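You operate a simulated robot arm through the tools that you are given. There is no shell and no other tool.

You are at the controls of a simulated two-armed robot. One attempt, no reset.

Task
Put the little blue box on the top of the slide bench away on the high shelf of the heavy shelf. Then put the spool of green thread on the top of the slide bench away on the top of the small white table. Then put the small beige box from the top of the slide bench on the low shelf of the slide bench. Then pull the door of the black dry cabinet open. Keep to this order. Set down upright: spool of green thread, small beige box.

The check looks at the end state, three seconds after you hand in, the way a careful person would. Anything else that was tipped, shoved, dropped, spilled or broken makes it a failure.

Robot
Two 7-joint arms with fingered hands on one trunk, on a base that moves. Base frame: it is fixed to the floor where the robot stands at the start and does not move with it; the origin is under the middle of the robot, x ahead of it, y to its left, z up. Lengths are in m, angles in degrees, forces in N, time in s.
The left shoulder is at the start at [0.07, 0.166, 0.993], the right one opposite. With the tool pointing down near the work surface each hand reaches from about 0.42 to 0.96 m from the robot's upright axis, wherever it stands, measured 20 degrees to its own side. Places, roughly: door of the black dry cabinet [-3.3, -3.7, 0.4]; high shelf of the heavy shelf [-2.6, -4.6, 1.4]; little blue box [1.75, 1.25, 0.75]; low shelf of the slide bench [1.9, 1.2, 0.2]; small beige box (7x15x14 cm) [2.4, 1.3, 0.9]; spool of green thread (6x6x7 cm) [2.2, 1.3, 0.8]; top of the small white table [-1, -1.3, 0.8]. Payload 4.1 kg a hand.
The TCP of each hand is the grasp point between the finger pads, 0.032 m short of the fingertips. In the tool frame z runs along the fingers and y along their closing line. The gripper opens to 0.108 m; its body begins 0.038 m behind the TCP. The gripper is a hand of 4 fingers: y runs from the thumb to the fingers, the wrist lies at [-0.016, -0.108, -0.186] in the tool frame, and closing takes about 1.5 s.
Orientation is told as [roll, pitch, yaw] about the base's x, y, z axes, in that order, counted from this pose: with the fingers straight down and the wrist toward the robot, the tool's x, y and z point along [0, 1, 0], [1, 0, 0] and [0, 0, -1] of the base frame.

Tools
- The arms move only by the tool play_rows. It takes "left_rows", "right_rows" or both (then of equal length, played together; a hand with none holds still); each is one flat list of numbers, 7 for each row, row after row: the shift along the tool's x, y, z in units of 250 mm (1.0 is 250 mm), then the turn, a rotation vector about the tool's x, y, z in units of 180 degrees (1.0 is 180 degrees), then the finger opening in m, from 0 to 0.108. In form: [dx, dy, dz, ax, ay, az, gripper, dx, dy, dz, ax, ay, az, gripper, ...]. A call has 1 to 20 rows; each row is the pose to reach, as a shift and turn from the pose commanded when the call began, along the tool's axes at that moment. A call with a number of a shift or a turn outside -1 to 1 is refused whole. Rows are played at 5 a second. More than 0.05 m and 8.6 degrees between two rows, or a gripper value outside its range, and nothing of the call is played. A pose out of reach is approached as far as the arm can. The call stops where the force on the tool passes 40 N (or 10 N more than at its start, if that is more) or the arm is blocked; 0.2 s more then pass. Each finger travels about 0.045 m/s and halts on what it meets, pressing with about 31 N; the grip force reading is that of the motor and also rises with nothing between the fingers. The clock runs only during rows and for 0.2 s after the last one: add rows that repeat a pose to give the fingers time. The reply holds the time, the measured pose of the TCP, the force on the tool along the base axes, the opening and the grip force, in the units named above and with some noise, with the torque about the TCP (base axes, N m) and any sound that the robot's microphone picked up, and new pictures: "views" is both (left out), scene, wrist or none (wrist: the cameras of the hands that moved).
- Cameras (640 x 400 px; columns grow to the right, rows downward): "scene" is now at [0.1431, 0.0047, 1.2382]; the picture's right is [0.04, -1.00, 0.00], its down [-0.41, -0.02, -0.91] and it looks along [0.91, 0.04, -0.41] (base axes); focal length 279 px, centre (320, 200). "left" rides on the left gripper at [-0.064, -0.093, -0.132] in its tool frame; the picture's right is [-0.80, -0.28, 0.53], its down [0.55, -0.71, 0.45] and it looks along [0.25, 0.65, 0.72] (tool axes); focal length 247 px, centre (320, 200). "right" rides on the right gripper at [0.064, -0.093, -0.131] in its tool frame; the picture's right is [-0.80, 0.28, -0.53], its down [-0.55, -0.71, 0.45] and it looks along [-0.25, 0.65, 0.72] (tool axes); focal length 247 px, centre (320, 200). There is no depth. A picture from a camera that has moved, and an enlarged one, comes with that camera's place and axes in the base frame and with its lens.
- slide_trunk(by): slides the trunk up (or, below 0, down) by that many m; the arms and the scene camera ride with it, the base frame stays. It gives what a move gives, with no picture.
- drive_base(legs): drives the robot by 1 to 6 legs, each [ahead, left, turn to the left] in m, m and degrees, along the robot's own axes; the way and the turn of a leg run together, so that a leg with both is an arc; at most 1.5 m and 180 degrees a leg. The arms and the cameras ride along, it lands a little off, and it stops where it bumps. It gives what a move gives, and a new picture of the scene camera.
- hand_shape(shape, hand): the hand has 4 fingers and takes this shape, open, in about a second: jaw (thumb against the fingers, like two jaws); tri (thumb and two fingers); tip (a fingertip pinch); poke (one finger out to press); point (the index stretched); flat (the hand flat); cup (the hand cupped); fist (a fist). The gripper value then closes the fingers along that shape, each until it touches; the sizes above hold for jaw. It gives what a move gives, with no picture.
- pan_tilt(pan, tilt): turns the head with the scene camera to pan (to the left, within 86 degrees either way) and tilt (down, from -29 to 69), counted from straight ahead of the robot. It gives what a move gives, and a new picture of the scene camera.
- inspect(camera, box): a new picture of the part [left, top, right, bottom] of that camera's present view, enlarged. It takes no simulated time.
- close_job(): hands the job in; it is judged then, once.

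Nothing tells you exact positions but the pictures and the camera data. Unless the task says otherwise, let go and move clear before handing in.

The tools are called after "Emit:" as a command line: name --argument value ..., lists and objects as JSON in quotes. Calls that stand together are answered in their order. play_rows: Moves the arms, as the interface text tells. Its arguments: {"type":"object","properties":{"left_rows":{"type":"array","items":{"type":"number"}},"right_rows":{"type":"array","items":{"type":"number"}},"views":{"type":"string","enum":["both","scene","wrist","none"]}},"required":[]} The other tools are called the same way: slide_trunk (by) moves the trunk up or down; hand_shape (shape, hand) gives the hand a shape; drive_base (legs) drives the base; pan_tilt (pan, tilt) turns the head that bears the scene camera; inspect (camera, box) takes an enlarged picture of a part of a camera's view; close_job () hands the job in.

At the start:

```text
t: 0.0
left_ee_pos: [0.6321, 0.2626, 1.1207]
left_tcp_rot: [0.1, 0.0, 0.0]
left_ft_force: [0.4, -0.8, -0.3]
left_torque: [0.02, -0.01, 0.02]
left_width: 0.1078
left_gripper_force: 0.0
left_shape: jaw
right_ee_pos: [0.4743, -0.2103, 1.0624]
right_tcp_rot: [0.1, 0.0, 0.0]
right_ft_force: [0.4, 0.7, 0.3]
right_torque: [0.05, -0.01, -0.01]
right_width: 0.1079
right_gripper_force: 0.0
right_shape: jaw
trunk travel left (down, up): [-0.5, 0.44]
robot x, y, heading: [0.0006, 0.0017, 0.3]
head pan, tilt (commanded): [2.3, 24.3]
```

scene: 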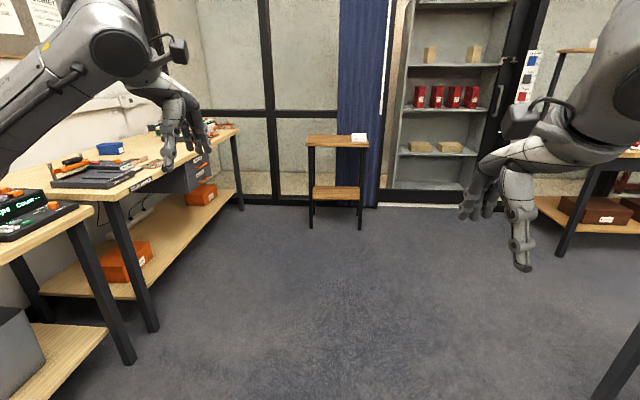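
right: 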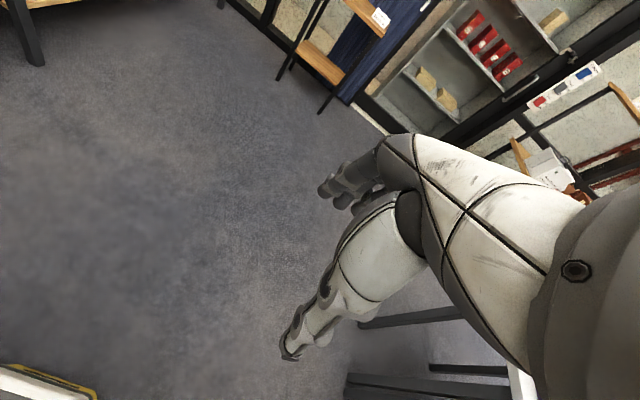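
left: 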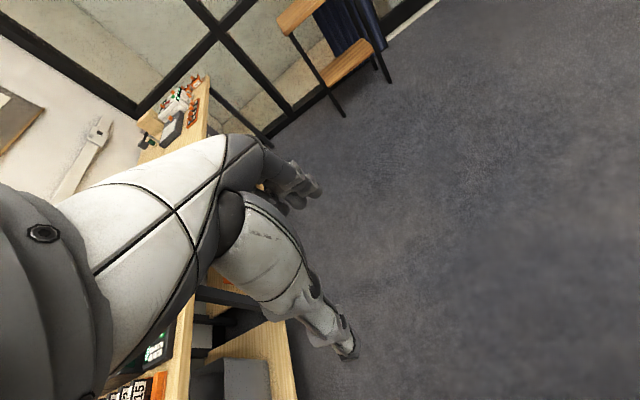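

I see a workbench on the left with a blue box, and other items behind my left arm; a shelf with red boxes lies ahead. I'll look more closely at the bench before moving.

Emit:
inspect --camera "scene" --box '[0, 80, 280, 255]'

Emit:
pan_tilt --pan 40 --tilt 20

```text
2.29 times, centred on (140, 168) of scene
camera zoom: at [0.1431, 0.0047, 1.2382], right [0.04, -1.0, 0.0], down [-0.41, -0.02, -0.91], along [0.91, 0.04, -0.41], focal length 638 px, centre (731, 274)
```

zoom: 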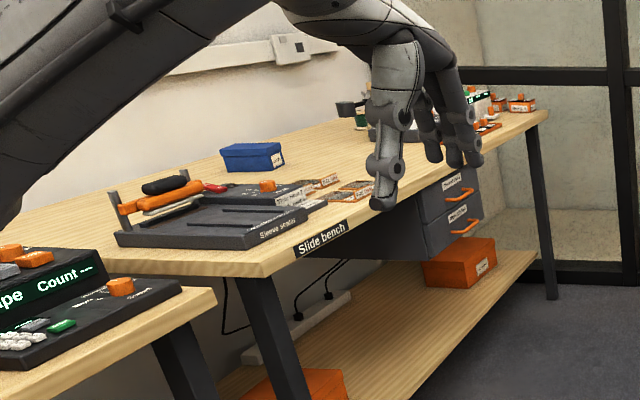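

```text
t: 1.0
left_ee_pos: [0.6328, 0.2625, 1.1203]
left_tcp_rot: [0.0, 0.0, 0.0]
left_ft_force: [0.8, -0.5, 0.6]
left_torque: [-0.01, 0.03, 0.0]
left_width: 0.1075
left_gripper_force: 0.0
left_shape: jaw
right_ee_pos: [0.4737, -0.211, 1.0628]
right_tcp_rot: [0.0, 0.0, 0.0]
right_ft_force: [0.7, 0.0, -1.2]
right_torque: [-0.02, 0.0, 0.01]
right_width: 0.1077
right_gripper_force: 0.0
right_shape: jaw
trunk travel left (down, up): [-0.5, 0.44]
robot x, y, heading: [-0.0019, 0.0016, -0.0]
head pan, tilt (commanded): [40.0, 20.0]
camera scene: at [0.1223, 0.0609, 1.2452], right [0.64, -0.77, 0.0], down [-0.26, -0.22, -0.94], along [0.72, 0.6, -0.34], focal length 279 px, centre (320, 200)
```

scene: 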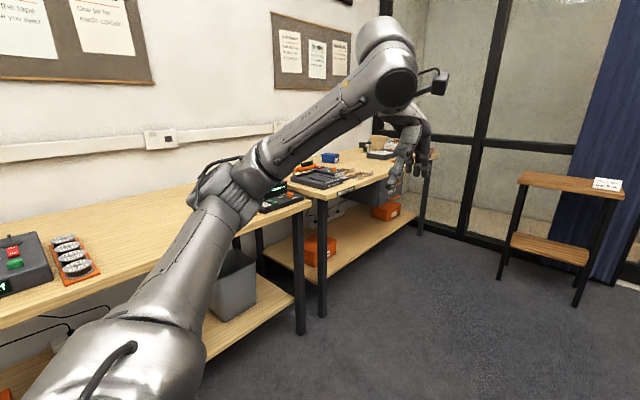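

The slide bench runs along x with its front edge near y≈0.95, about x 1.25–2.9. I'll drive alongside it and turn to face it, staying well off the edge to look.

Emit:
drive_base --legs '[[1.4, 0, 0], [0.5, 0, 0], [0, 0, 90]]'

Emit:
pan_tilt --pan 0 --tilt 35

```text
t: 14.4
left_ee_pos: [1.6952, 0.6533, 1.1214]
left_tcp_rot: [0.0, 0.0, 87.8]
left_ft_force: [1.3, -0.6, -0.3]
left_torque: [0.01, 0.0, 0.02]
left_width: 0.1077
left_gripper_force: 0.1
left_shape: jaw
right_ee_pos: [2.1634, 0.4746, 1.061]
right_tcp_rot: [-0.1, 0.0, 87.7]
right_ft_force: [-0.5, -0.3, 0.7]
right_torque: [0.01, -0.01, 0.03]
right_width: 0.1076
right_gripper_force: 0.1
right_shape: jaw
trunk travel left (down, up): [-0.5, 0.44]
robot x, y, heading: [1.9337, 0.0105, 87.9]
head pan, tilt (commanded): [40.0, 20.0]
camera scene: at [1.879, 0.1346, 1.2452], right [0.79, 0.61, 0.0], down [0.21, -0.27, -0.94], along [-0.57, 0.74, -0.34], focal length 279 px, centre (320, 200)
```

scene: 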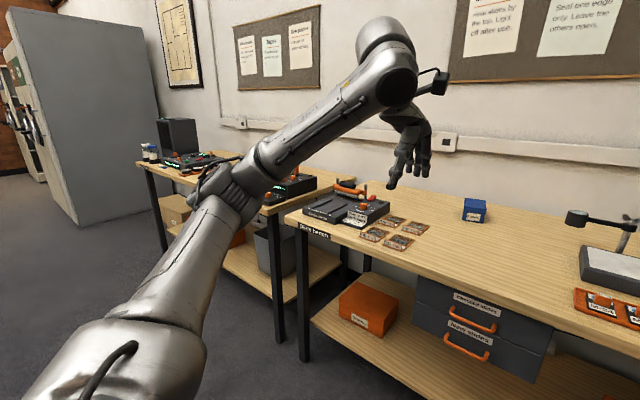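

```text
t: 15.5
left_ee_pos: [1.6959, 0.652, 1.1198]
left_tcp_rot: [0.0, 0.0, 87.7]
left_ft_force: [0.4, 0.0, 0.5]
left_torque: [-0.01, 0.02, -0.01]
left_width: 0.1075
left_gripper_force: 0.0
left_shape: jaw
right_ee_pos: [2.1625, 0.4746, 1.0613]
right_tcp_rot: [-0.1, 0.1, 87.5]
right_ft_force: [0.2, 0.5, -0.4]
right_torque: [-0.01, 0.02, -0.03]
right_width: 0.1077
right_gripper_force: 0.1
right_shape: jaw
trunk travel left (down, up): [-0.5, 0.44]
robot x, y, heading: [1.9325, 0.0061, 87.4]
head pan, tilt (commanded): [0.0, 35.0]
camera scene: at [1.9396, 0.1489, 1.2214], right [1.0, -0.04, 0.0], down [-0.02, -0.57, -0.82], along [0.03, 0.82, -0.57], focal length 279 px, centre (320, 200)
```

scene: 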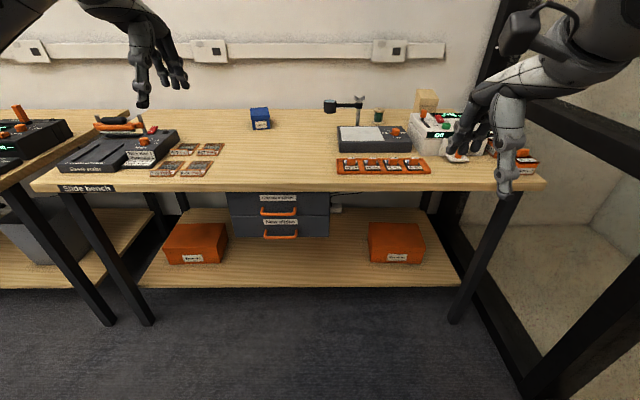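

The blue box is in the clear toward the back; the green spool is behind a slide viewer with a lamp arm, and the beige box is at the back right. I'll zoom in.

Emit:
inspect --camera "scene" --box '[320, 70, 560, 220]'

Emit:
inspect --camera "scene" --box '[200, 80, 320, 155]'

Emit:
inspect --camera "scene" --box '[120, 170, 480, 395]'

```text
2.67 times, centred on (440, 145) of scene
camera zoom: at [1.9396, 0.1489, 1.2214], right [1.0, -0.04, 0.0], down [-0.02, -0.57, -0.82], along [0.03, 0.82, -0.57], focal length 744 px, centre (0, 347)
```

zoom: 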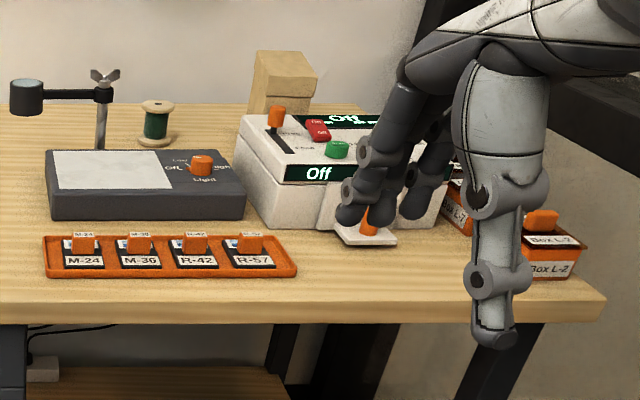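

```text
5.33 times, centred on (260, 118) of scene
camera zoom: at [1.9396, 0.1489, 1.2214], right [1.0, -0.04, 0.0], down [-0.02, -0.57, -0.82], along [0.03, 0.82, -0.57], focal length 1489 px, centre (640, 640)
```

zoom: 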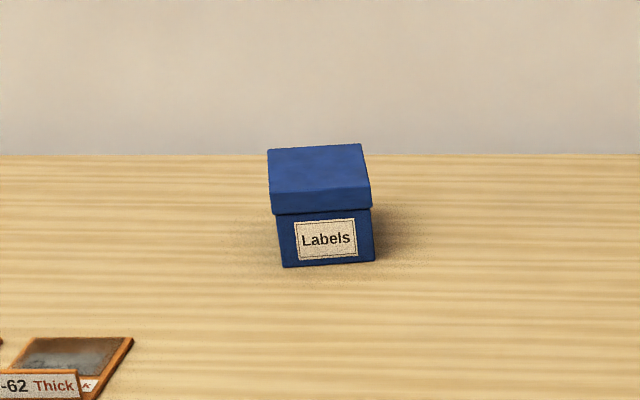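

```text
1.78 times, centred on (300, 282) of scene
camera zoom: at [1.9396, 0.1489, 1.2214], right [1.0, -0.04, 0.0], down [-0.02, -0.57, -0.82], along [0.03, 0.82, -0.57], focal length 496 px, centre (356, 53)
```

zoom: 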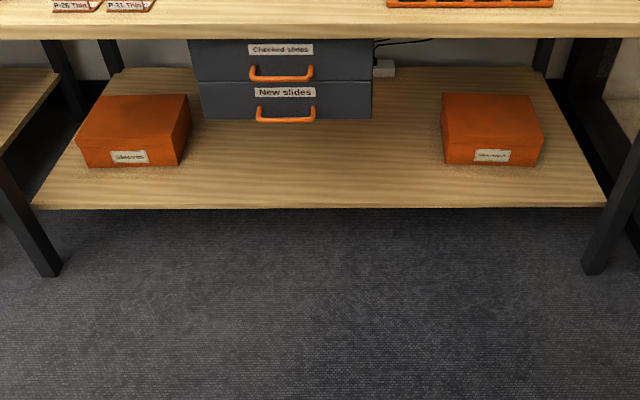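

To get the bench height by triangulation, I'll raise the trunk 0.3 m and look again at the same features.

Emit:
slide_trunk --by 0.3

Emit:
pan_tilt --pan 0 --tilt 42

Emit:
inspect --camera "scene" --box '[200, 80, 320, 155]'

Emit:
inspect --camera "scene" --box '[320, 70, 560, 220]'

```text
t: 18.5
left_ee_pos: [1.696, 0.6523, 1.4216]
left_tcp_rot: [0.1, 0.1, 87.7]
left_ft_force: [-0.2, 0.2, -0.2]
left_torque: [-0.01, 0.02, -0.01]
left_width: 0.1075
left_gripper_force: 0.1
left_shape: jaw
right_ee_pos: [2.1625, 0.4747, 1.3606]
right_tcp_rot: [-0.1, 0.0, 87.7]
right_ft_force: [-0.2, 0.1, -0.4]
right_torque: [0.01, -0.01, -0.02]
right_width: 0.1075
right_gripper_force: 0.0
right_shape: jaw
trunk travel left (down, up): [-0.8, 0.14]
robot x, y, heading: [1.9357, 0.008, 87.7]
head pan, tilt (commanded): [0.0, 35.0]
```

```text
t: 19.1
left_ee_pos: [1.6961, 0.6521, 1.4208]
left_tcp_rot: [0.0, 0.0, 87.7]
left_ft_force: [0.1, 0.0, -0.6]
left_torque: [0.01, -0.02, -0.01]
left_width: 0.1076
left_gripper_force: 0.1
left_shape: jaw
right_ee_pos: [2.1629, 0.4747, 1.3604]
right_tcp_rot: [0.0, 0.1, 87.7]
right_ft_force: [0.2, -0.5, 0.6]
right_torque: [-0.01, 0.0, 0.01]
right_width: 0.1077
right_gripper_force: 0.0
right_shape: jaw
trunk travel left (down, up): [-0.8, 0.14]
robot x, y, heading: [1.9341, 0.0098, 87.6]
head pan, tilt (commanded): [0.0, 42.0]
camera scene: at [1.9395, 0.1446, 1.5109], right [1.0, -0.04, 0.0], down [-0.03, -0.67, -0.74], along [0.03, 0.74, -0.67], focal length 279 px, centre (320, 200)
```

scene: 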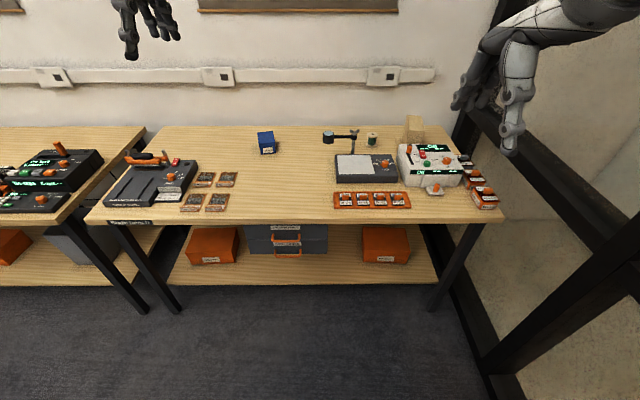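

```text
5.33 times, centred on (260, 118) of scene
camera zoom: at [1.9395, 0.1446, 1.5109], right [1.0, -0.04, 0.0], down [-0.03, -0.67, -0.74], along [0.03, 0.74, -0.67], focal length 1489 px, centre (640, 640)
```

zoom: 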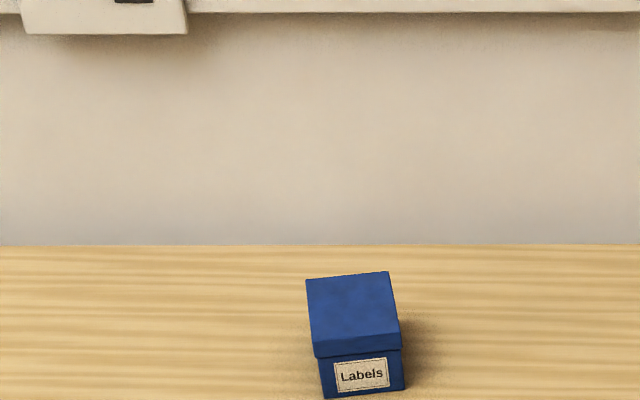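

```text
2.67 times, centred on (440, 145) of scene
camera zoom: at [1.9395, 0.1446, 1.5109], right [1.0, -0.04, 0.0], down [-0.03, -0.67, -0.74], along [0.03, 0.74, -0.67], focal length 744 px, centre (0, 347)
```

zoom: 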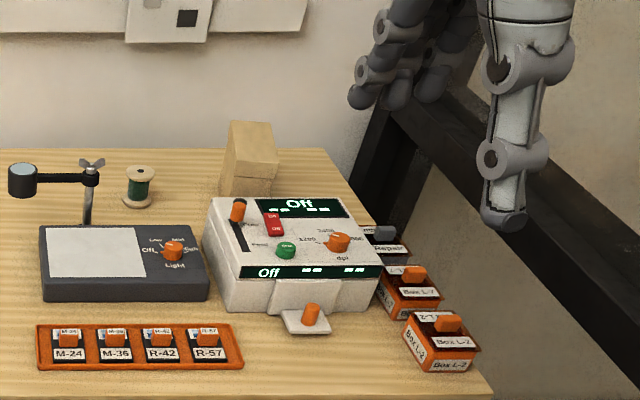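

The bench top comes out at z≈0.80, and the blue box sits at about (1.75, 1.31), roughly 7×10×6 cm and turned about 9°. Before choosing a grasp I want to see the heavy shelf, so I'll turn around and look across the room.

Emit:
drive_base --legs '[[-0.2, 0, 0], [0, 0, 135]]'

Emit:
pan_tilt --pan 0 --tilt 10

```text
t: 26.2
left_ee_pos: [1.6092, -0.7971, 1.4215]
left_tcp_rot: [0.1, 0.0, -140.1]
left_ft_force: [0.0, -0.9, -0.1]
left_torque: [-0.01, -0.01, 0.01]
left_width: 0.1074
left_gripper_force: 0.1
left_shape: jaw
right_ee_pos: [1.4271, -0.3337, 1.3619]
right_tcp_rot: [0.0, -0.1, -140.0]
right_ft_force: [1.1, -0.8, 0.0]
right_torque: [-0.04, 0.03, -0.01]
right_width: 0.1074
right_gripper_force: 0.1
right_shape: jaw
trunk travel left (down, up): [-0.8, 0.14]
robot x, y, heading: [1.9257, -0.1893, -139.9]
head pan, tilt (commanded): [0.0, 42.0]
camera scene: at [1.8235, -0.274, 1.5108], right [-0.64, 0.77, 0.0], down [0.51, 0.43, -0.74], along [-0.57, -0.48, -0.67], focal length 279 px, centre (320, 200)
```

scene: 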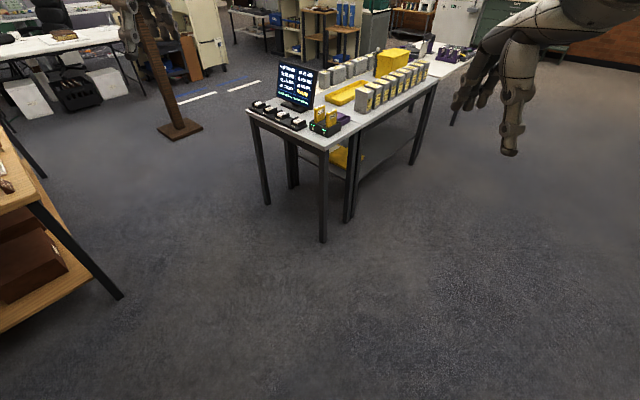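

```text
t: 27.2
left_ee_pos: [1.6096, -0.7974, 1.4204]
left_tcp_rot: [0.0, 0.0, -140.2]
left_ft_force: [0.0, 0.2, 0.7]
left_torque: [0.0, 0.01, -0.01]
left_width: 0.1077
left_gripper_force: 0.0
left_shape: jaw
right_ee_pos: [1.4276, -0.332, 1.3614]
right_tcp_rot: [0.0, 0.0, -140.0]
right_ft_force: [-0.2, 0.1, 0.6]
right_torque: [-0.03, -0.02, 0.02]
right_width: 0.108
right_gripper_force: 0.1
right_shape: jaw
trunk travel left (down, up): [-0.8, 0.14]
robot x, y, heading: [1.9272, -0.1891, -139.9]
head pan, tilt (commanded): [0.0, 10.0]
camera scene: at [1.8164, -0.2802, 1.5614], right [-0.64, 0.77, 0.0], down [0.13, 0.11, -0.98], along [-0.75, -0.63, -0.17], focal length 279 px, centre (320, 200)
```

scene: 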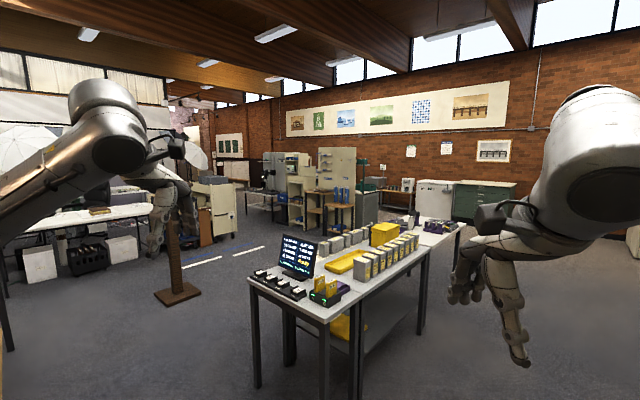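

I see white tables in the middle of the room and shelving at the far end. I'll zoom in on both.

Emit:
inspect --camera "scene" --box '[230, 135, 390, 235]'

Emit:
inspect --camera "scene" --box '[230, 190, 550, 390]'

Emit:
inspect --camera "scene" --box '[350, 165, 510, 265]'

```text
4.00 times, centred on (310, 185) of scene
camera zoom: at [1.8164, -0.2802, 1.5614], right [-0.64, 0.77, 0.0], down [0.13, 0.11, -0.98], along [-0.75, -0.63, -0.17], focal length 1117 px, centre (360, 260)
```

zoom: 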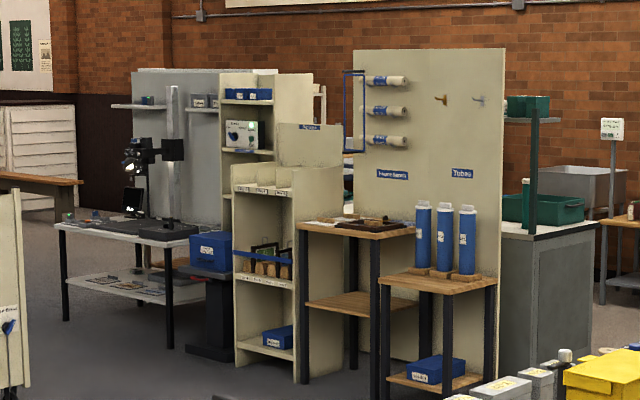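

```text
2.00 times, centred on (390, 290) of scene
camera zoom: at [1.8164, -0.2802, 1.5614], right [-0.64, 0.77, 0.0], down [0.13, 0.11, -0.98], along [-0.75, -0.63, -0.17], focal length 558 px, centre (180, 20)
```

zoom: 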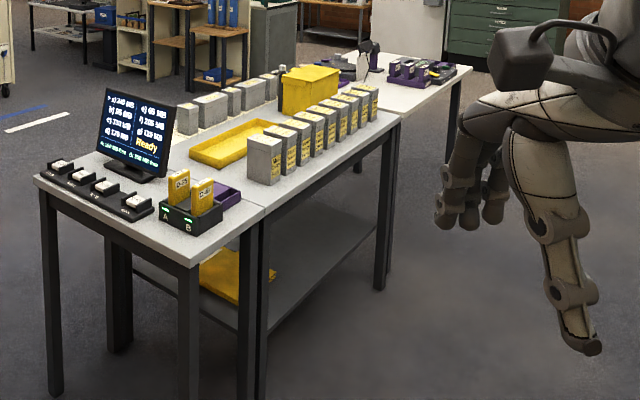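

```text
4.00 times, centred on (430, 215) of scene
camera zoom: at [1.8164, -0.2802, 1.5614], right [-0.64, 0.77, 0.0], down [0.13, 0.11, -0.98], along [-0.75, -0.63, -0.17], focal length 1117 px, centre (-120, 140)
```

zoom: 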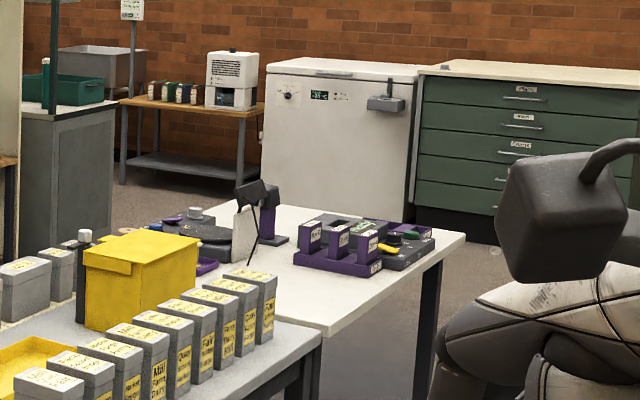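

The far shelving near (-2.6,-4.6) is the tall beige unit; its surroundings are partly hidden. I'll take the wide corridor west and look closer before picking anything up.

Emit:
drive_base --legs '[[0, 0, -40], [1.5, 0, 0], [1.5, 0, 0], [0.9, 0, 0]]'

Emit:
pan_tilt --pan 80 --tilt 15

```text
t: 47.6
left_ee_pos: [-2.5675, -0.3859, 1.421]
left_tcp_rot: [-0.1, 0.0, 177.7]
left_ft_force: [-0.4, 0.3, 0.0]
left_torque: [0.03, 0.02, 0.03]
left_width: 0.1078
left_gripper_force: 0.0
left_shape: jaw
right_ee_pos: [-2.3899, 0.0832, 1.3618]
right_tcp_rot: [0.0, 0.0, 177.7]
right_ft_force: [0.0, -0.2, 0.7]
right_torque: [0.03, 0.01, 0.01]
right_width: 0.1077
right_gripper_force: 0.0
right_shape: jaw
trunk travel left (down, up): [-0.8, 0.14]
robot x, y, heading: [-1.9265, -0.1482, 177.5]
head pan, tilt (commanded): [0.0, 10.0]
camera scene: at [-2.0667, -0.1403, 1.5616], right [0.04, 1.0, 0.0], down [0.17, -0.01, -0.98], along [-0.98, 0.04, -0.17], focal length 279 px, centre (320, 200)
```

scene: 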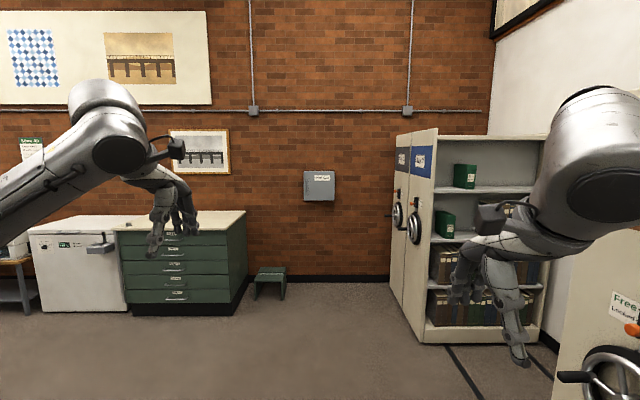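

```text
t: 49.2
left_ee_pos: [-2.5687, -0.3841, 1.4208]
left_tcp_rot: [0.0, 0.0, 177.8]
left_ft_force: [-1.2, 0.2, -0.2]
left_torque: [-0.03, 0.0, 0.03]
left_width: 0.1074
left_gripper_force: 0.1
left_shape: jaw
right_ee_pos: [-2.3901, 0.0816, 1.3617]
right_tcp_rot: [-0.1, 0.0, 177.7]
right_ft_force: [0.0, 0.2, 0.5]
right_torque: [-0.03, -0.01, -0.03]
right_width: 0.1075
right_gripper_force: 0.0
right_shape: jaw
trunk travel left (down, up): [-0.8, 0.14]
robot x, y, heading: [-1.9237, -0.1467, 177.6]
head pan, tilt (commanded): [80.0, 15.0]
camera scene: at [-1.9945, -0.2352, 1.5533], right [-0.98, 0.21, 0.0], down [0.06, 0.25, -0.97], along [-0.21, -0.94, -0.26], focal length 279 px, centre (320, 200)
```

scene: 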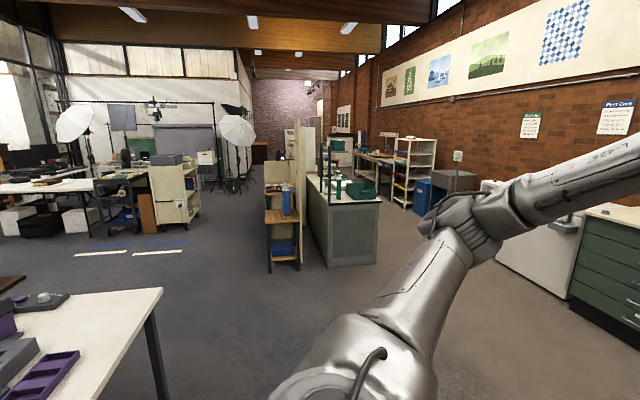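

The partition wall runs along y with shelving on its east side (facing +x) and a counter on its west side. I'll zoom in.

Emit:
inspect --camera "scene" --box '[240, 110, 480, 280]'

Emit:
drive_base --legs '[[0, 0, 70], [1.2, 0.3, 0]]'

Emit:
pan_tilt --pan 0 --tilt 12

```text
2.35 times, centred on (360, 195) of scene
camera zoom: at [-1.9945, -0.2352, 1.5533], right [-0.98, 0.21, 0.0], down [0.06, 0.25, -0.97], along [-0.21, -0.94, -0.26], focal length 657 px, centre (226, 212)
```

zoom: 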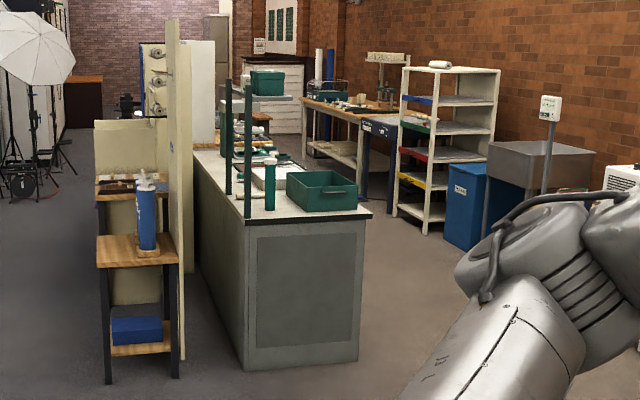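

```text
t: 58.6
left_ee_pos: [-2.1106, -2.081, 1.4226]
left_tcp_rot: [-0.1, -0.1, -112.4]
left_ft_force: [0.2, -0.5, 0.8]
left_torque: [0.04, 0.01, 0.0]
left_width: 0.1076
left_gripper_force: 0.1
left_shape: jaw
right_ee_pos: [-2.4885, -1.7536, 1.3613]
right_tcp_rot: [0.0, -0.1, -112.3]
right_ft_force: [-0.5, -0.1, 0.8]
right_torque: [0.01, -0.02, 0.02]
right_width: 0.1079
right_gripper_force: 0.1
right_shape: jaw
trunk travel left (down, up): [-0.8, 0.14]
robot x, y, heading: [-2.1121, -1.3954, -112.1]
head pan, tilt (commanded): [80.0, 15.0]
camera scene: at [-2.0518, -1.4913, 1.5534], right [-0.54, -0.84, 0.0], down [-0.22, 0.14, -0.97], along [0.82, -0.52, -0.26], focal length 279 px, centre (320, 200)
```

scene: 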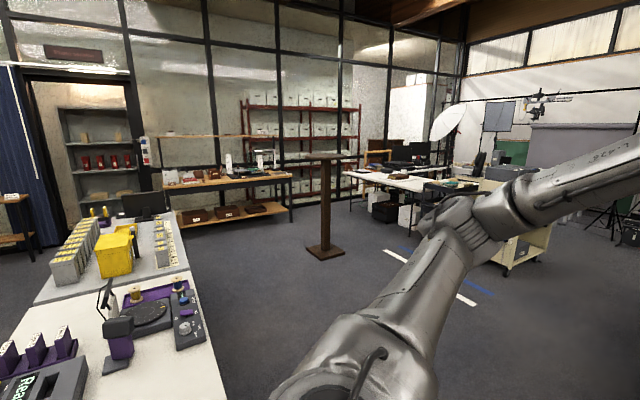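

```text
t: 60.1
left_ee_pos: [-2.1106, -2.0814, 1.4204]
left_tcp_rot: [0.1, -0.1, -112.4]
left_ft_force: [0.7, -0.9, -0.7]
left_torque: [-0.04, -0.02, 0.0]
left_width: 0.1075
left_gripper_force: 0.1
left_shape: jaw
right_ee_pos: [-2.4874, -1.7549, 1.3616]
right_tcp_rot: [0.0, -0.1, -112.4]
right_ft_force: [-0.3, -0.6, -0.1]
right_torque: [0.05, 0.0, 0.02]
right_width: 0.1076
right_gripper_force: 0.1
right_shape: jaw
trunk travel left (down, up): [-0.8, 0.14]
robot x, y, heading: [-2.1145, -1.396, -112.1]
head pan, tilt (commanded): [0.0, 12.0]
camera scene: at [-2.1662, -1.5279, 1.5582], right [-0.92, 0.38, 0.0], down [0.08, 0.19, -0.98], along [-0.37, -0.9, -0.21], focal length 279 px, centre (320, 200)
```

scene: 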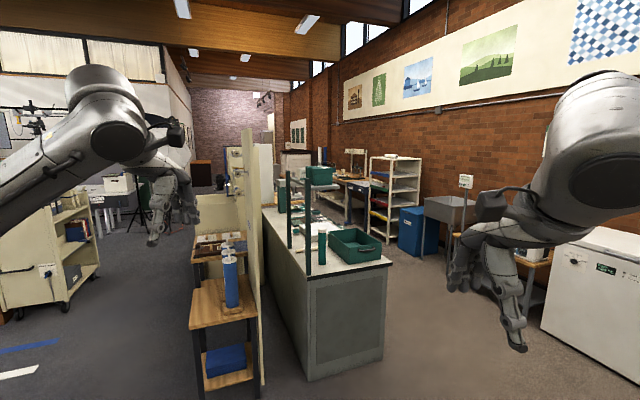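

The robot can pass on the east side of the partition (x≈-1.4). I'll drive there and turn to look at the heavy shelf straight on.

Emit:
drive_base --legs '[[0, 0, 22], [0.5, 0, 0], [0.6, 0.75, 0], [1.0, 0, 0]]'

Emit:
pan_tilt --pan -45 --tilt 10

```text
t: 73.7
left_ee_pos: [-1.1185, -4.1524, 1.4214]
left_tcp_rot: [0.0, 0.0, -89.8]
left_ft_force: [0.1, -0.7, 0.0]
left_torque: [-0.02, -0.01, 0.02]
left_width: 0.108
left_gripper_force: 0.0
left_shape: jaw
right_ee_pos: [-1.5938, -3.9954, 1.3617]
right_tcp_rot: [0.0, 0.0, -89.8]
right_ft_force: [-0.6, 0.3, -0.4]
right_torque: [-0.02, 0.0, -0.01]
right_width: 0.1076
right_gripper_force: 0.1
right_shape: jaw
trunk travel left (down, up): [-0.8, 0.14]
robot x, y, heading: [-1.3799, -3.521, -90.0]
head pan, tilt (commanded): [0.0, 12.0]
camera scene: at [-1.3833, -3.6626, 1.5583], right [-1.0, 0.0, 0.0], down [0.0, 0.21, -0.98], along [0.0, -0.98, -0.21], focal length 279 px, centre (320, 200)
```

scene: 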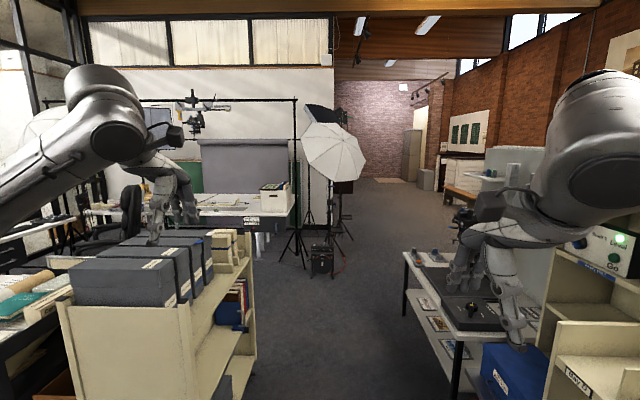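

```text
t: 74.8
left_ee_pos: [-1.1199, -4.1509, 1.422]
left_tcp_rot: [-0.1, -0.1, -89.8]
left_ft_force: [-0.4, 0.0, 0.5]
left_torque: [-0.02, 0.02, -0.03]
left_width: 0.1077
left_gripper_force: 0.0
left_shape: jaw
right_ee_pos: [-1.5928, -3.9953, 1.3619]
right_tcp_rot: [0.0, 0.0, -89.8]
right_ft_force: [0.0, -0.1, 0.3]
right_torque: [0.02, 0.0, 0.0]
right_width: 0.1077
right_gripper_force: 0.1
right_shape: jaw
trunk travel left (down, up): [-0.8, 0.14]
robot x, y, heading: [-1.3858, -3.5208, -89.8]
head pan, tilt (commanded): [-45.0, 10.0]
camera scene: at [-1.4491, -3.6358, 1.5615], right [-0.71, 0.7, 0.0], down [0.12, 0.12, -0.98], along [-0.69, -0.7, -0.17], focal length 279 px, centre (320, 200)
```

scene: 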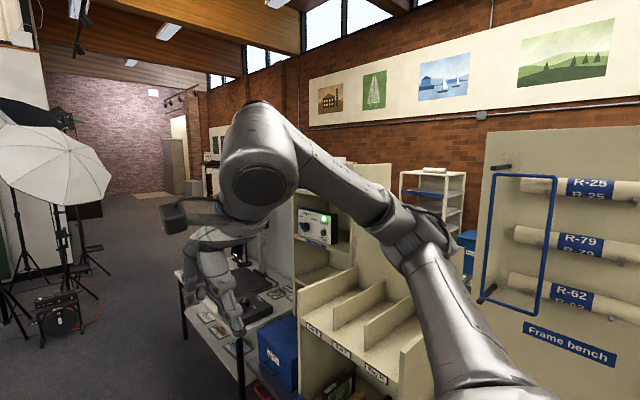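

The heavy shelf is ahead-right, hidden by my arm. I'll turn 45° right so the view between the arms is clear.

Emit:
drive_base --legs '[[0, 0, -42]]'

Emit:
pan_tilt --pan 0 --tilt 12

```text
t: 77.1
left_ee_pos: [-1.6037, -4.1697, 1.42]
left_tcp_rot: [0.1, 0.0, -131.2]
left_ft_force: [0.4, -0.7, 0.0]
left_torque: [0.0, -0.04, 0.01]
left_width: 0.1075
left_gripper_force: 0.1
left_shape: jaw
right_ee_pos: [-1.855, -3.739, 1.3625]
right_tcp_rot: [-0.1, 0.1, -131.2]
right_ft_force: [0.0, -0.2, -0.7]
right_torque: [0.01, 0.02, 0.02]
right_width: 0.1076
right_gripper_force: 0.0
right_shape: jaw
trunk travel left (down, up): [-0.8, 0.14]
robot x, y, heading: [-1.3819, -3.5198, -131.1]
head pan, tilt (commanded): [-45.0, 10.0]
camera scene: at [-1.5094, -3.564, 1.5615], right [-0.07, 1.0, 0.0], down [0.17, 0.01, -0.98], along [-0.98, -0.06, -0.17], focal length 279 px, centre (320, 200)
```

scene: 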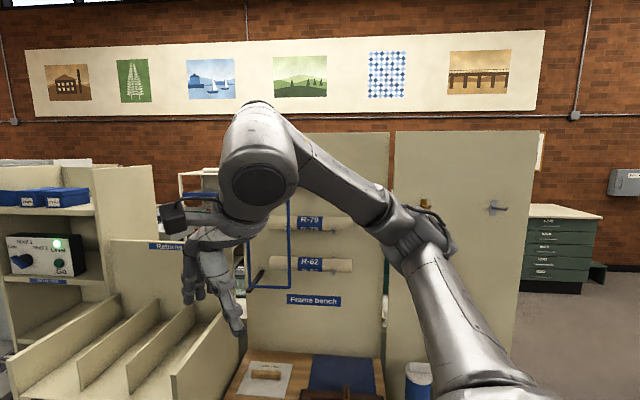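

```text
t: 78.2
left_ee_pos: [-1.6039, -4.1702, 1.4197]
left_tcp_rot: [0.0, 0.0, -131.2]
left_ft_force: [-0.2, 0.4, -0.7]
left_torque: [0.0, 0.01, -0.02]
left_width: 0.1077
left_gripper_force: 0.2
left_shape: jaw
right_ee_pos: [-1.8559, -3.738, 1.3617]
right_tcp_rot: [0.0, 0.0, -131.2]
right_ft_force: [0.1, -0.6, 0.0]
right_torque: [0.0, 0.0, -0.01]
right_width: 0.1077
right_gripper_force: 0.0
right_shape: jaw
trunk travel left (down, up): [-0.8, 0.14]
robot x, y, heading: [-1.3842, -3.5196, -131.5]
head pan, tilt (commanded): [0.0, 12.0]
camera scene: at [-1.4784, -3.6277, 1.5582], right [-0.75, 0.66, 0.0], down [0.14, 0.16, -0.98], along [-0.65, -0.73, -0.21], focal length 279 px, centre (320, 200)
```

scene: 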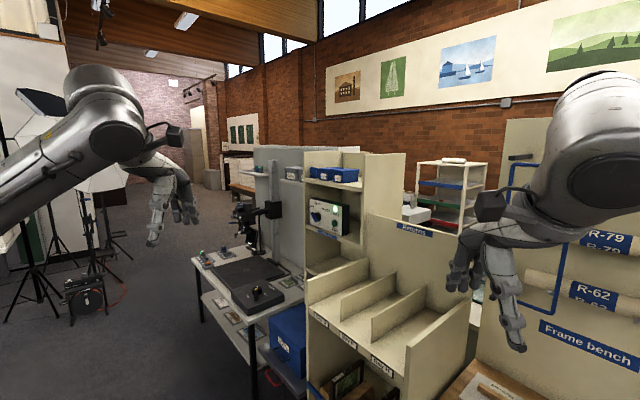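

Emit:
inspect --camera "scene" --box '[280, 140, 440, 240]'

Emit:
inspect --camera "scene" --box '[200, 140, 520, 400]'

```text
4.00 times, centred on (360, 190) of scene
camera zoom: at [-1.4784, -3.6277, 1.5582], right [-0.75, 0.66, 0.0], down [0.14, 0.16, -0.98], along [-0.65, -0.73, -0.21], focal length 1117 px, centre (160, 240)
```

zoom: 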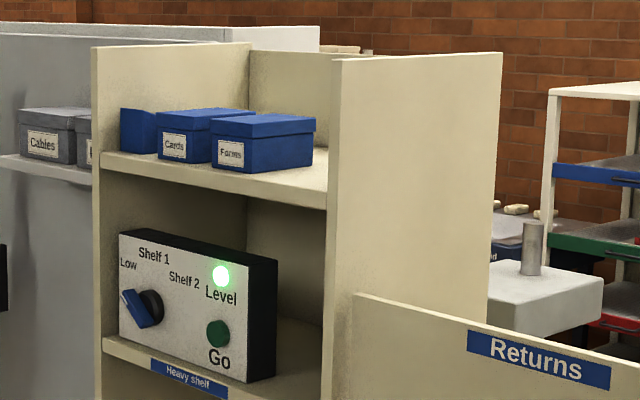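

```text
1.54 times, centred on (360, 270) of scene
camera zoom: at [-1.4784, -3.6277, 1.5582], right [-0.75, 0.66, 0.0], down [0.14, 0.16, -0.98], along [-0.65, -0.73, -0.21], focal length 430 px, centre (258, 92)
```

zoom: 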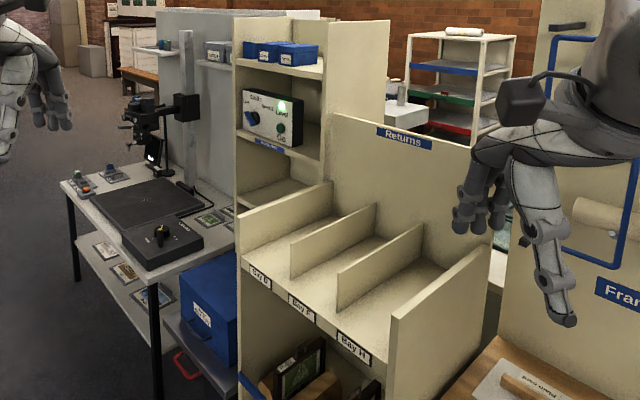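

The "Heavy shelf" unit is open on top, with the high shelf (blue boxes "Cards" and "Forms" on it) at about 1.35–1.4 m and free space to the right of them. I'll tuck the left hand in and drive in front of it to measure better.

Emit:
play_rows --left_rows '[0, -0.2, 0, 0, 0, 0, 0.1, 0, -0.4, 0, 0, 0, 0, 0.1, 0, -0.6, 0, 0, 0, 0, 0.1, 0, -0.7, 0, 0, 0, 0, 0.1]' --views "none"

Emit:
drive_base --legs '[[0.72, 0.59, 0], [0, 0, -48]]'

Emit:
pan_tilt --pan 0 --tilt 20

```text
t: 79.2
left_ee_pos: [-1.4869, -4.0377, 1.4205]
left_tcp_rot: [0.0, 0.0, -131.2]
left_ft_force: [0.0, -0.2, -0.7]
left_torque: [-0.02, -0.01, 0.01]
left_width: 0.1
left_gripper_force: 0.1
left_shape: jaw
right_ee_pos: [-1.8535, -3.737, 1.3613]
right_tcp_rot: [-0.1, -0.1, -131.2]
right_ft_force: [0.3, 0.2, 0.6]
right_torque: [-0.01, 0.0, 0.01]
right_width: 0.1075
right_gripper_force: 0.1
right_shape: jaw
trunk travel left (down, up): [-0.8, 0.14]
robot x, y, heading: [-1.3851, -3.5217, -131.4]
head pan, tilt (commanded): [0.0, 12.0]
```

```text
t: 86.3
left_ee_pos: [-1.8789, -4.7395, 1.4209]
left_tcp_rot: [-0.1, -0.1, -179.4]
left_ft_force: [0.2, 0.2, 0.5]
left_torque: [-0.02, -0.01, 0.03]
left_width: 0.1001
left_gripper_force: 0.0
left_shape: jaw
right_ee_pos: [-1.8993, -4.2655, 1.3619]
right_tcp_rot: [0.0, 0.0, -179.4]
right_ft_force: [-0.7, -0.1, -0.2]
right_torque: [0.03, 0.05, 0.01]
right_width: 0.1076
right_gripper_force: 0.1
right_shape: jaw
trunk travel left (down, up): [-0.8, 0.14]
robot x, y, heading: [-1.4221, -4.4702, -179.5]
head pan, tilt (commanded): [0.0, 12.0]
camera scene: at [-1.5664, -4.4722, 1.5582], right [-0.01, 1.0, 0.0], down [0.21, 0.0, -0.98], along [-0.98, -0.01, -0.21], focal length 279 px, centre (320, 200)
```

scene: 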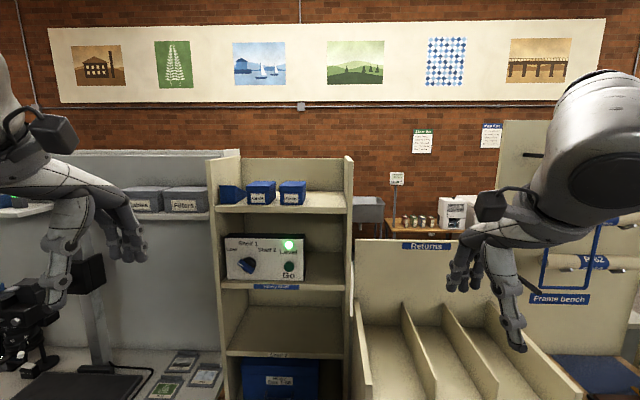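

```text
t: 87.0
left_ee_pos: [-1.8781, -4.739, 1.4193]
left_tcp_rot: [-0.1, 0.0, -179.3]
left_ft_force: [0.1, 0.2, -0.3]
left_torque: [0.01, -0.02, -0.01]
left_width: 0.1001
left_gripper_force: 0.0
left_shape: jaw
right_ee_pos: [-1.8999, -4.2655, 1.3613]
right_tcp_rot: [0.0, -0.1, -179.3]
right_ft_force: [0.1, 0.1, 0.0]
right_torque: [0.0, -0.02, 0.01]
right_width: 0.1077
right_gripper_force: 0.0
right_shape: jaw
trunk travel left (down, up): [-0.8, 0.14]
robot x, y, heading: [-1.421, -4.4688, -179.5]
head pan, tilt (commanded): [0.0, 20.0]
camera scene: at [-1.5663, -4.4716, 1.5452], right [-0.01, 1.0, 0.0], down [0.34, 0.0, -0.94], along [-0.94, -0.01, -0.34], focal length 279 px, centre (320, 200)
```

scene: 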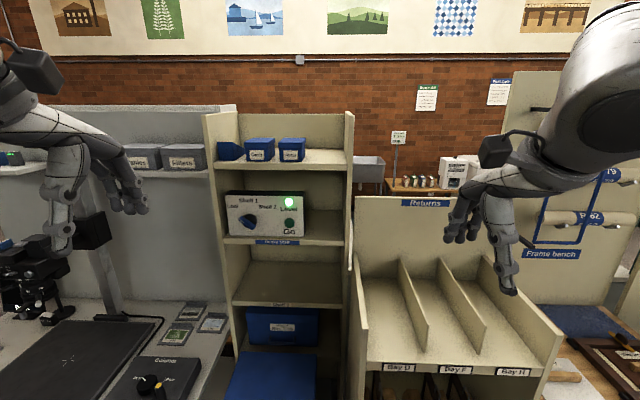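

Now I have a clear front view of the shelf. I'll zoom, then raise the trunk for a second view to get its height.

Emit:
inspect --camera "scene" --box '[200, 100, 360, 200]'

Emit:
slide_trunk --by 0.14

Emit:
inspect --camera "scene" --box '[200, 130, 360, 230]'

```text
4.00 times, centred on (280, 150) of scene
camera zoom: at [-1.5663, -4.4716, 1.5452], right [-0.01, 1.0, 0.0], down [0.34, 0.0, -0.94], along [-0.94, -0.01, -0.34], focal length 1117 px, centre (480, 400)
```

zoom: 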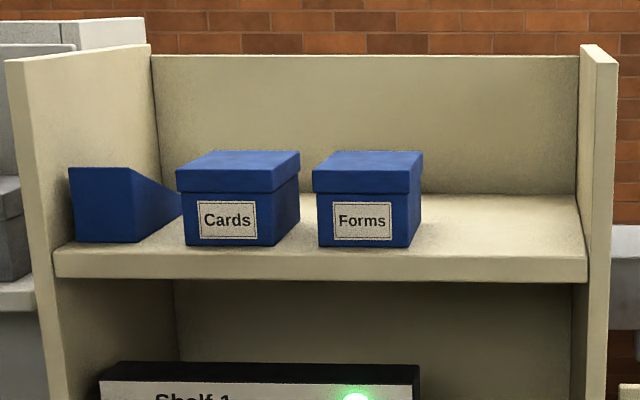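

```text
t: 88.7
left_ee_pos: [-1.8788, -4.7401, 1.5591]
left_tcp_rot: [0.1, 0.0, -179.4]
left_ft_force: [0.7, -0.8, 0.6]
left_torque: [0.02, 0.02, 0.04]
left_width: 0.1
left_gripper_force: 0.0
left_shape: jaw
right_ee_pos: [-1.8991, -4.2665, 1.5013]
right_tcp_rot: [0.0, 0.0, -179.4]
right_ft_force: [-0.3, -0.5, 0.2]
right_torque: [-0.05, 0.02, 0.02]
right_width: 0.1077
right_gripper_force: 0.1
right_shape: jaw
trunk travel left (down, up): [-0.94, 0.0]
robot x, y, heading: [-1.424, -4.4717, -179.2]
head pan, tilt (commanded): [0.0, 20.0]
```

```text
4.00 times, centred on (280, 180) of scene
camera zoom: at [-1.5665, -4.4718, 1.6851], right [-0.01, 1.0, 0.0], down [0.34, 0.0, -0.94], along [-0.94, -0.01, -0.34], focal length 1117 px, centre (480, 280)
```

zoom: 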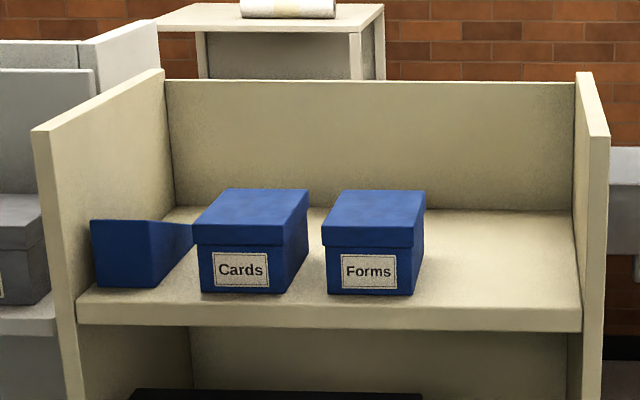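

The high shelf's front edge is at about x=-2.42, z=1.352, spanning y -4.81…-4.39, with a free gap from y≈-4.53 to -4.39 on the right. I need to know how close the base can go, so I'll look down at my own base and the furniture in front of it.

Emit:
pan_tilt --pan 0 --tilt 65

Emit:
pan_tilt --pan 0 --tilt 45

```text
t: 89.8
left_ee_pos: [-1.8786, -4.7393, 1.5597]
left_tcp_rot: [0.0, 0.1, -179.4]
left_ft_force: [0.3, -0.5, 1.1]
left_torque: [-0.01, -0.03, 0.03]
left_width: 0.1
left_gripper_force: 0.0
left_shape: jaw
right_ee_pos: [-1.8998, -4.2657, 1.5014]
right_tcp_rot: [0.0, 0.0, -179.4]
right_ft_force: [-0.3, 0.2, 1.0]
right_torque: [0.02, 0.0, 0.03]
right_width: 0.1076
right_gripper_force: 0.1
right_shape: jaw
trunk travel left (down, up): [-0.94, 0.0]
robot x, y, heading: [-1.4225, -4.4701, -179.5]
head pan, tilt (commanded): [0.0, 65.0]
camera scene: at [-1.5338, -4.4714, 1.6215], right [-0.01, 1.0, 0.0], down [0.91, 0.01, -0.42], along [-0.42, 0.0, -0.91], focal length 279 px, centre (320, 200)
```

scene: 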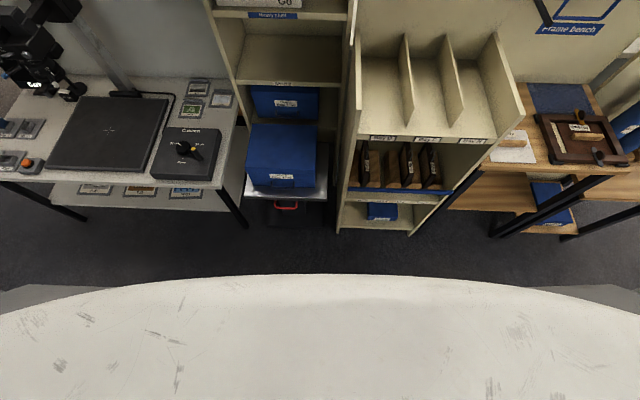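

```text
t: 90.7
left_ee_pos: [-1.879, -4.7388, 1.5601]
left_tcp_rot: [0.1, -0.1, -179.4]
left_ft_force: [0.8, 0.7, -0.3]
left_torque: [0.0, 0.04, 0.0]
left_width: 0.1001
left_gripper_force: 0.1
left_shape: jaw
right_ee_pos: [-1.9005, -4.265, 1.5017]
right_tcp_rot: [0.0, 0.0, -179.3]
right_ft_force: [0.4, -0.7, -0.7]
right_torque: [-0.02, -0.01, -0.01]
right_width: 0.1078
right_gripper_force: 0.0
right_shape: jaw
trunk travel left (down, up): [-0.94, 0.0]
robot x, y, heading: [-1.4183, -4.4695, -179.4]
head pan, tilt (commanded): [0.0, 45.0]
camera scene: at [-1.5545, -4.4716, 1.6464], right [-0.01, 1.0, 0.0], down [0.71, 0.01, -0.71], along [-0.71, -0.01, -0.71], focal length 279 px, centre (320, 200)
```

scene: 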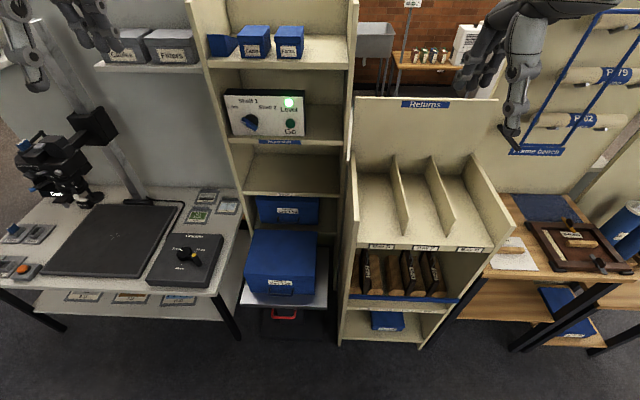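

The obstacles' front line here is x≈-2.0 to -2.1. To learn my base footprint I'll check the wrist cameras.

Emit:
inspect --camera "right" --box '[0, 0, 640, 400]'

Emit:
inspect --camera "left" --box '[0, 0, 640, 400]'

```text
1.00 times, centred on (320, 200) of right (not enlarged: the box is as wide or as high as the picture)
camera zoom: at [-1.8072, -4.3285, 1.6321], right [-0.29, 0.79, 0.53], down [0.7, 0.56, -0.45], along [-0.65, 0.24, -0.72], focal length 247 px, centre (320, 200)
```

zoom: 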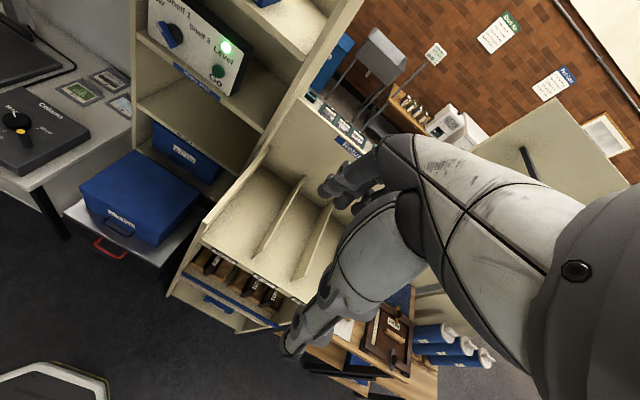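

```text
1.00 times, centred on (320, 200) of left (not enlarged: the box is as wide or as high as the picture)
camera zoom: at [-1.7864, -4.6755, 1.6909], right [0.27, 0.8, -0.53], down [0.71, -0.54, -0.45], along [-0.65, -0.26, -0.72], focal length 247 px, centre (320, 200)
```

zoom: 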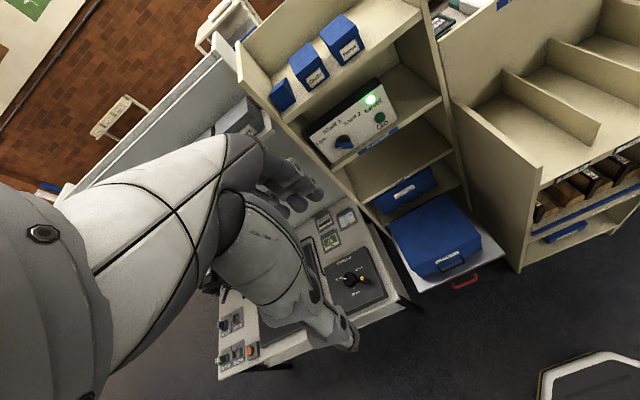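

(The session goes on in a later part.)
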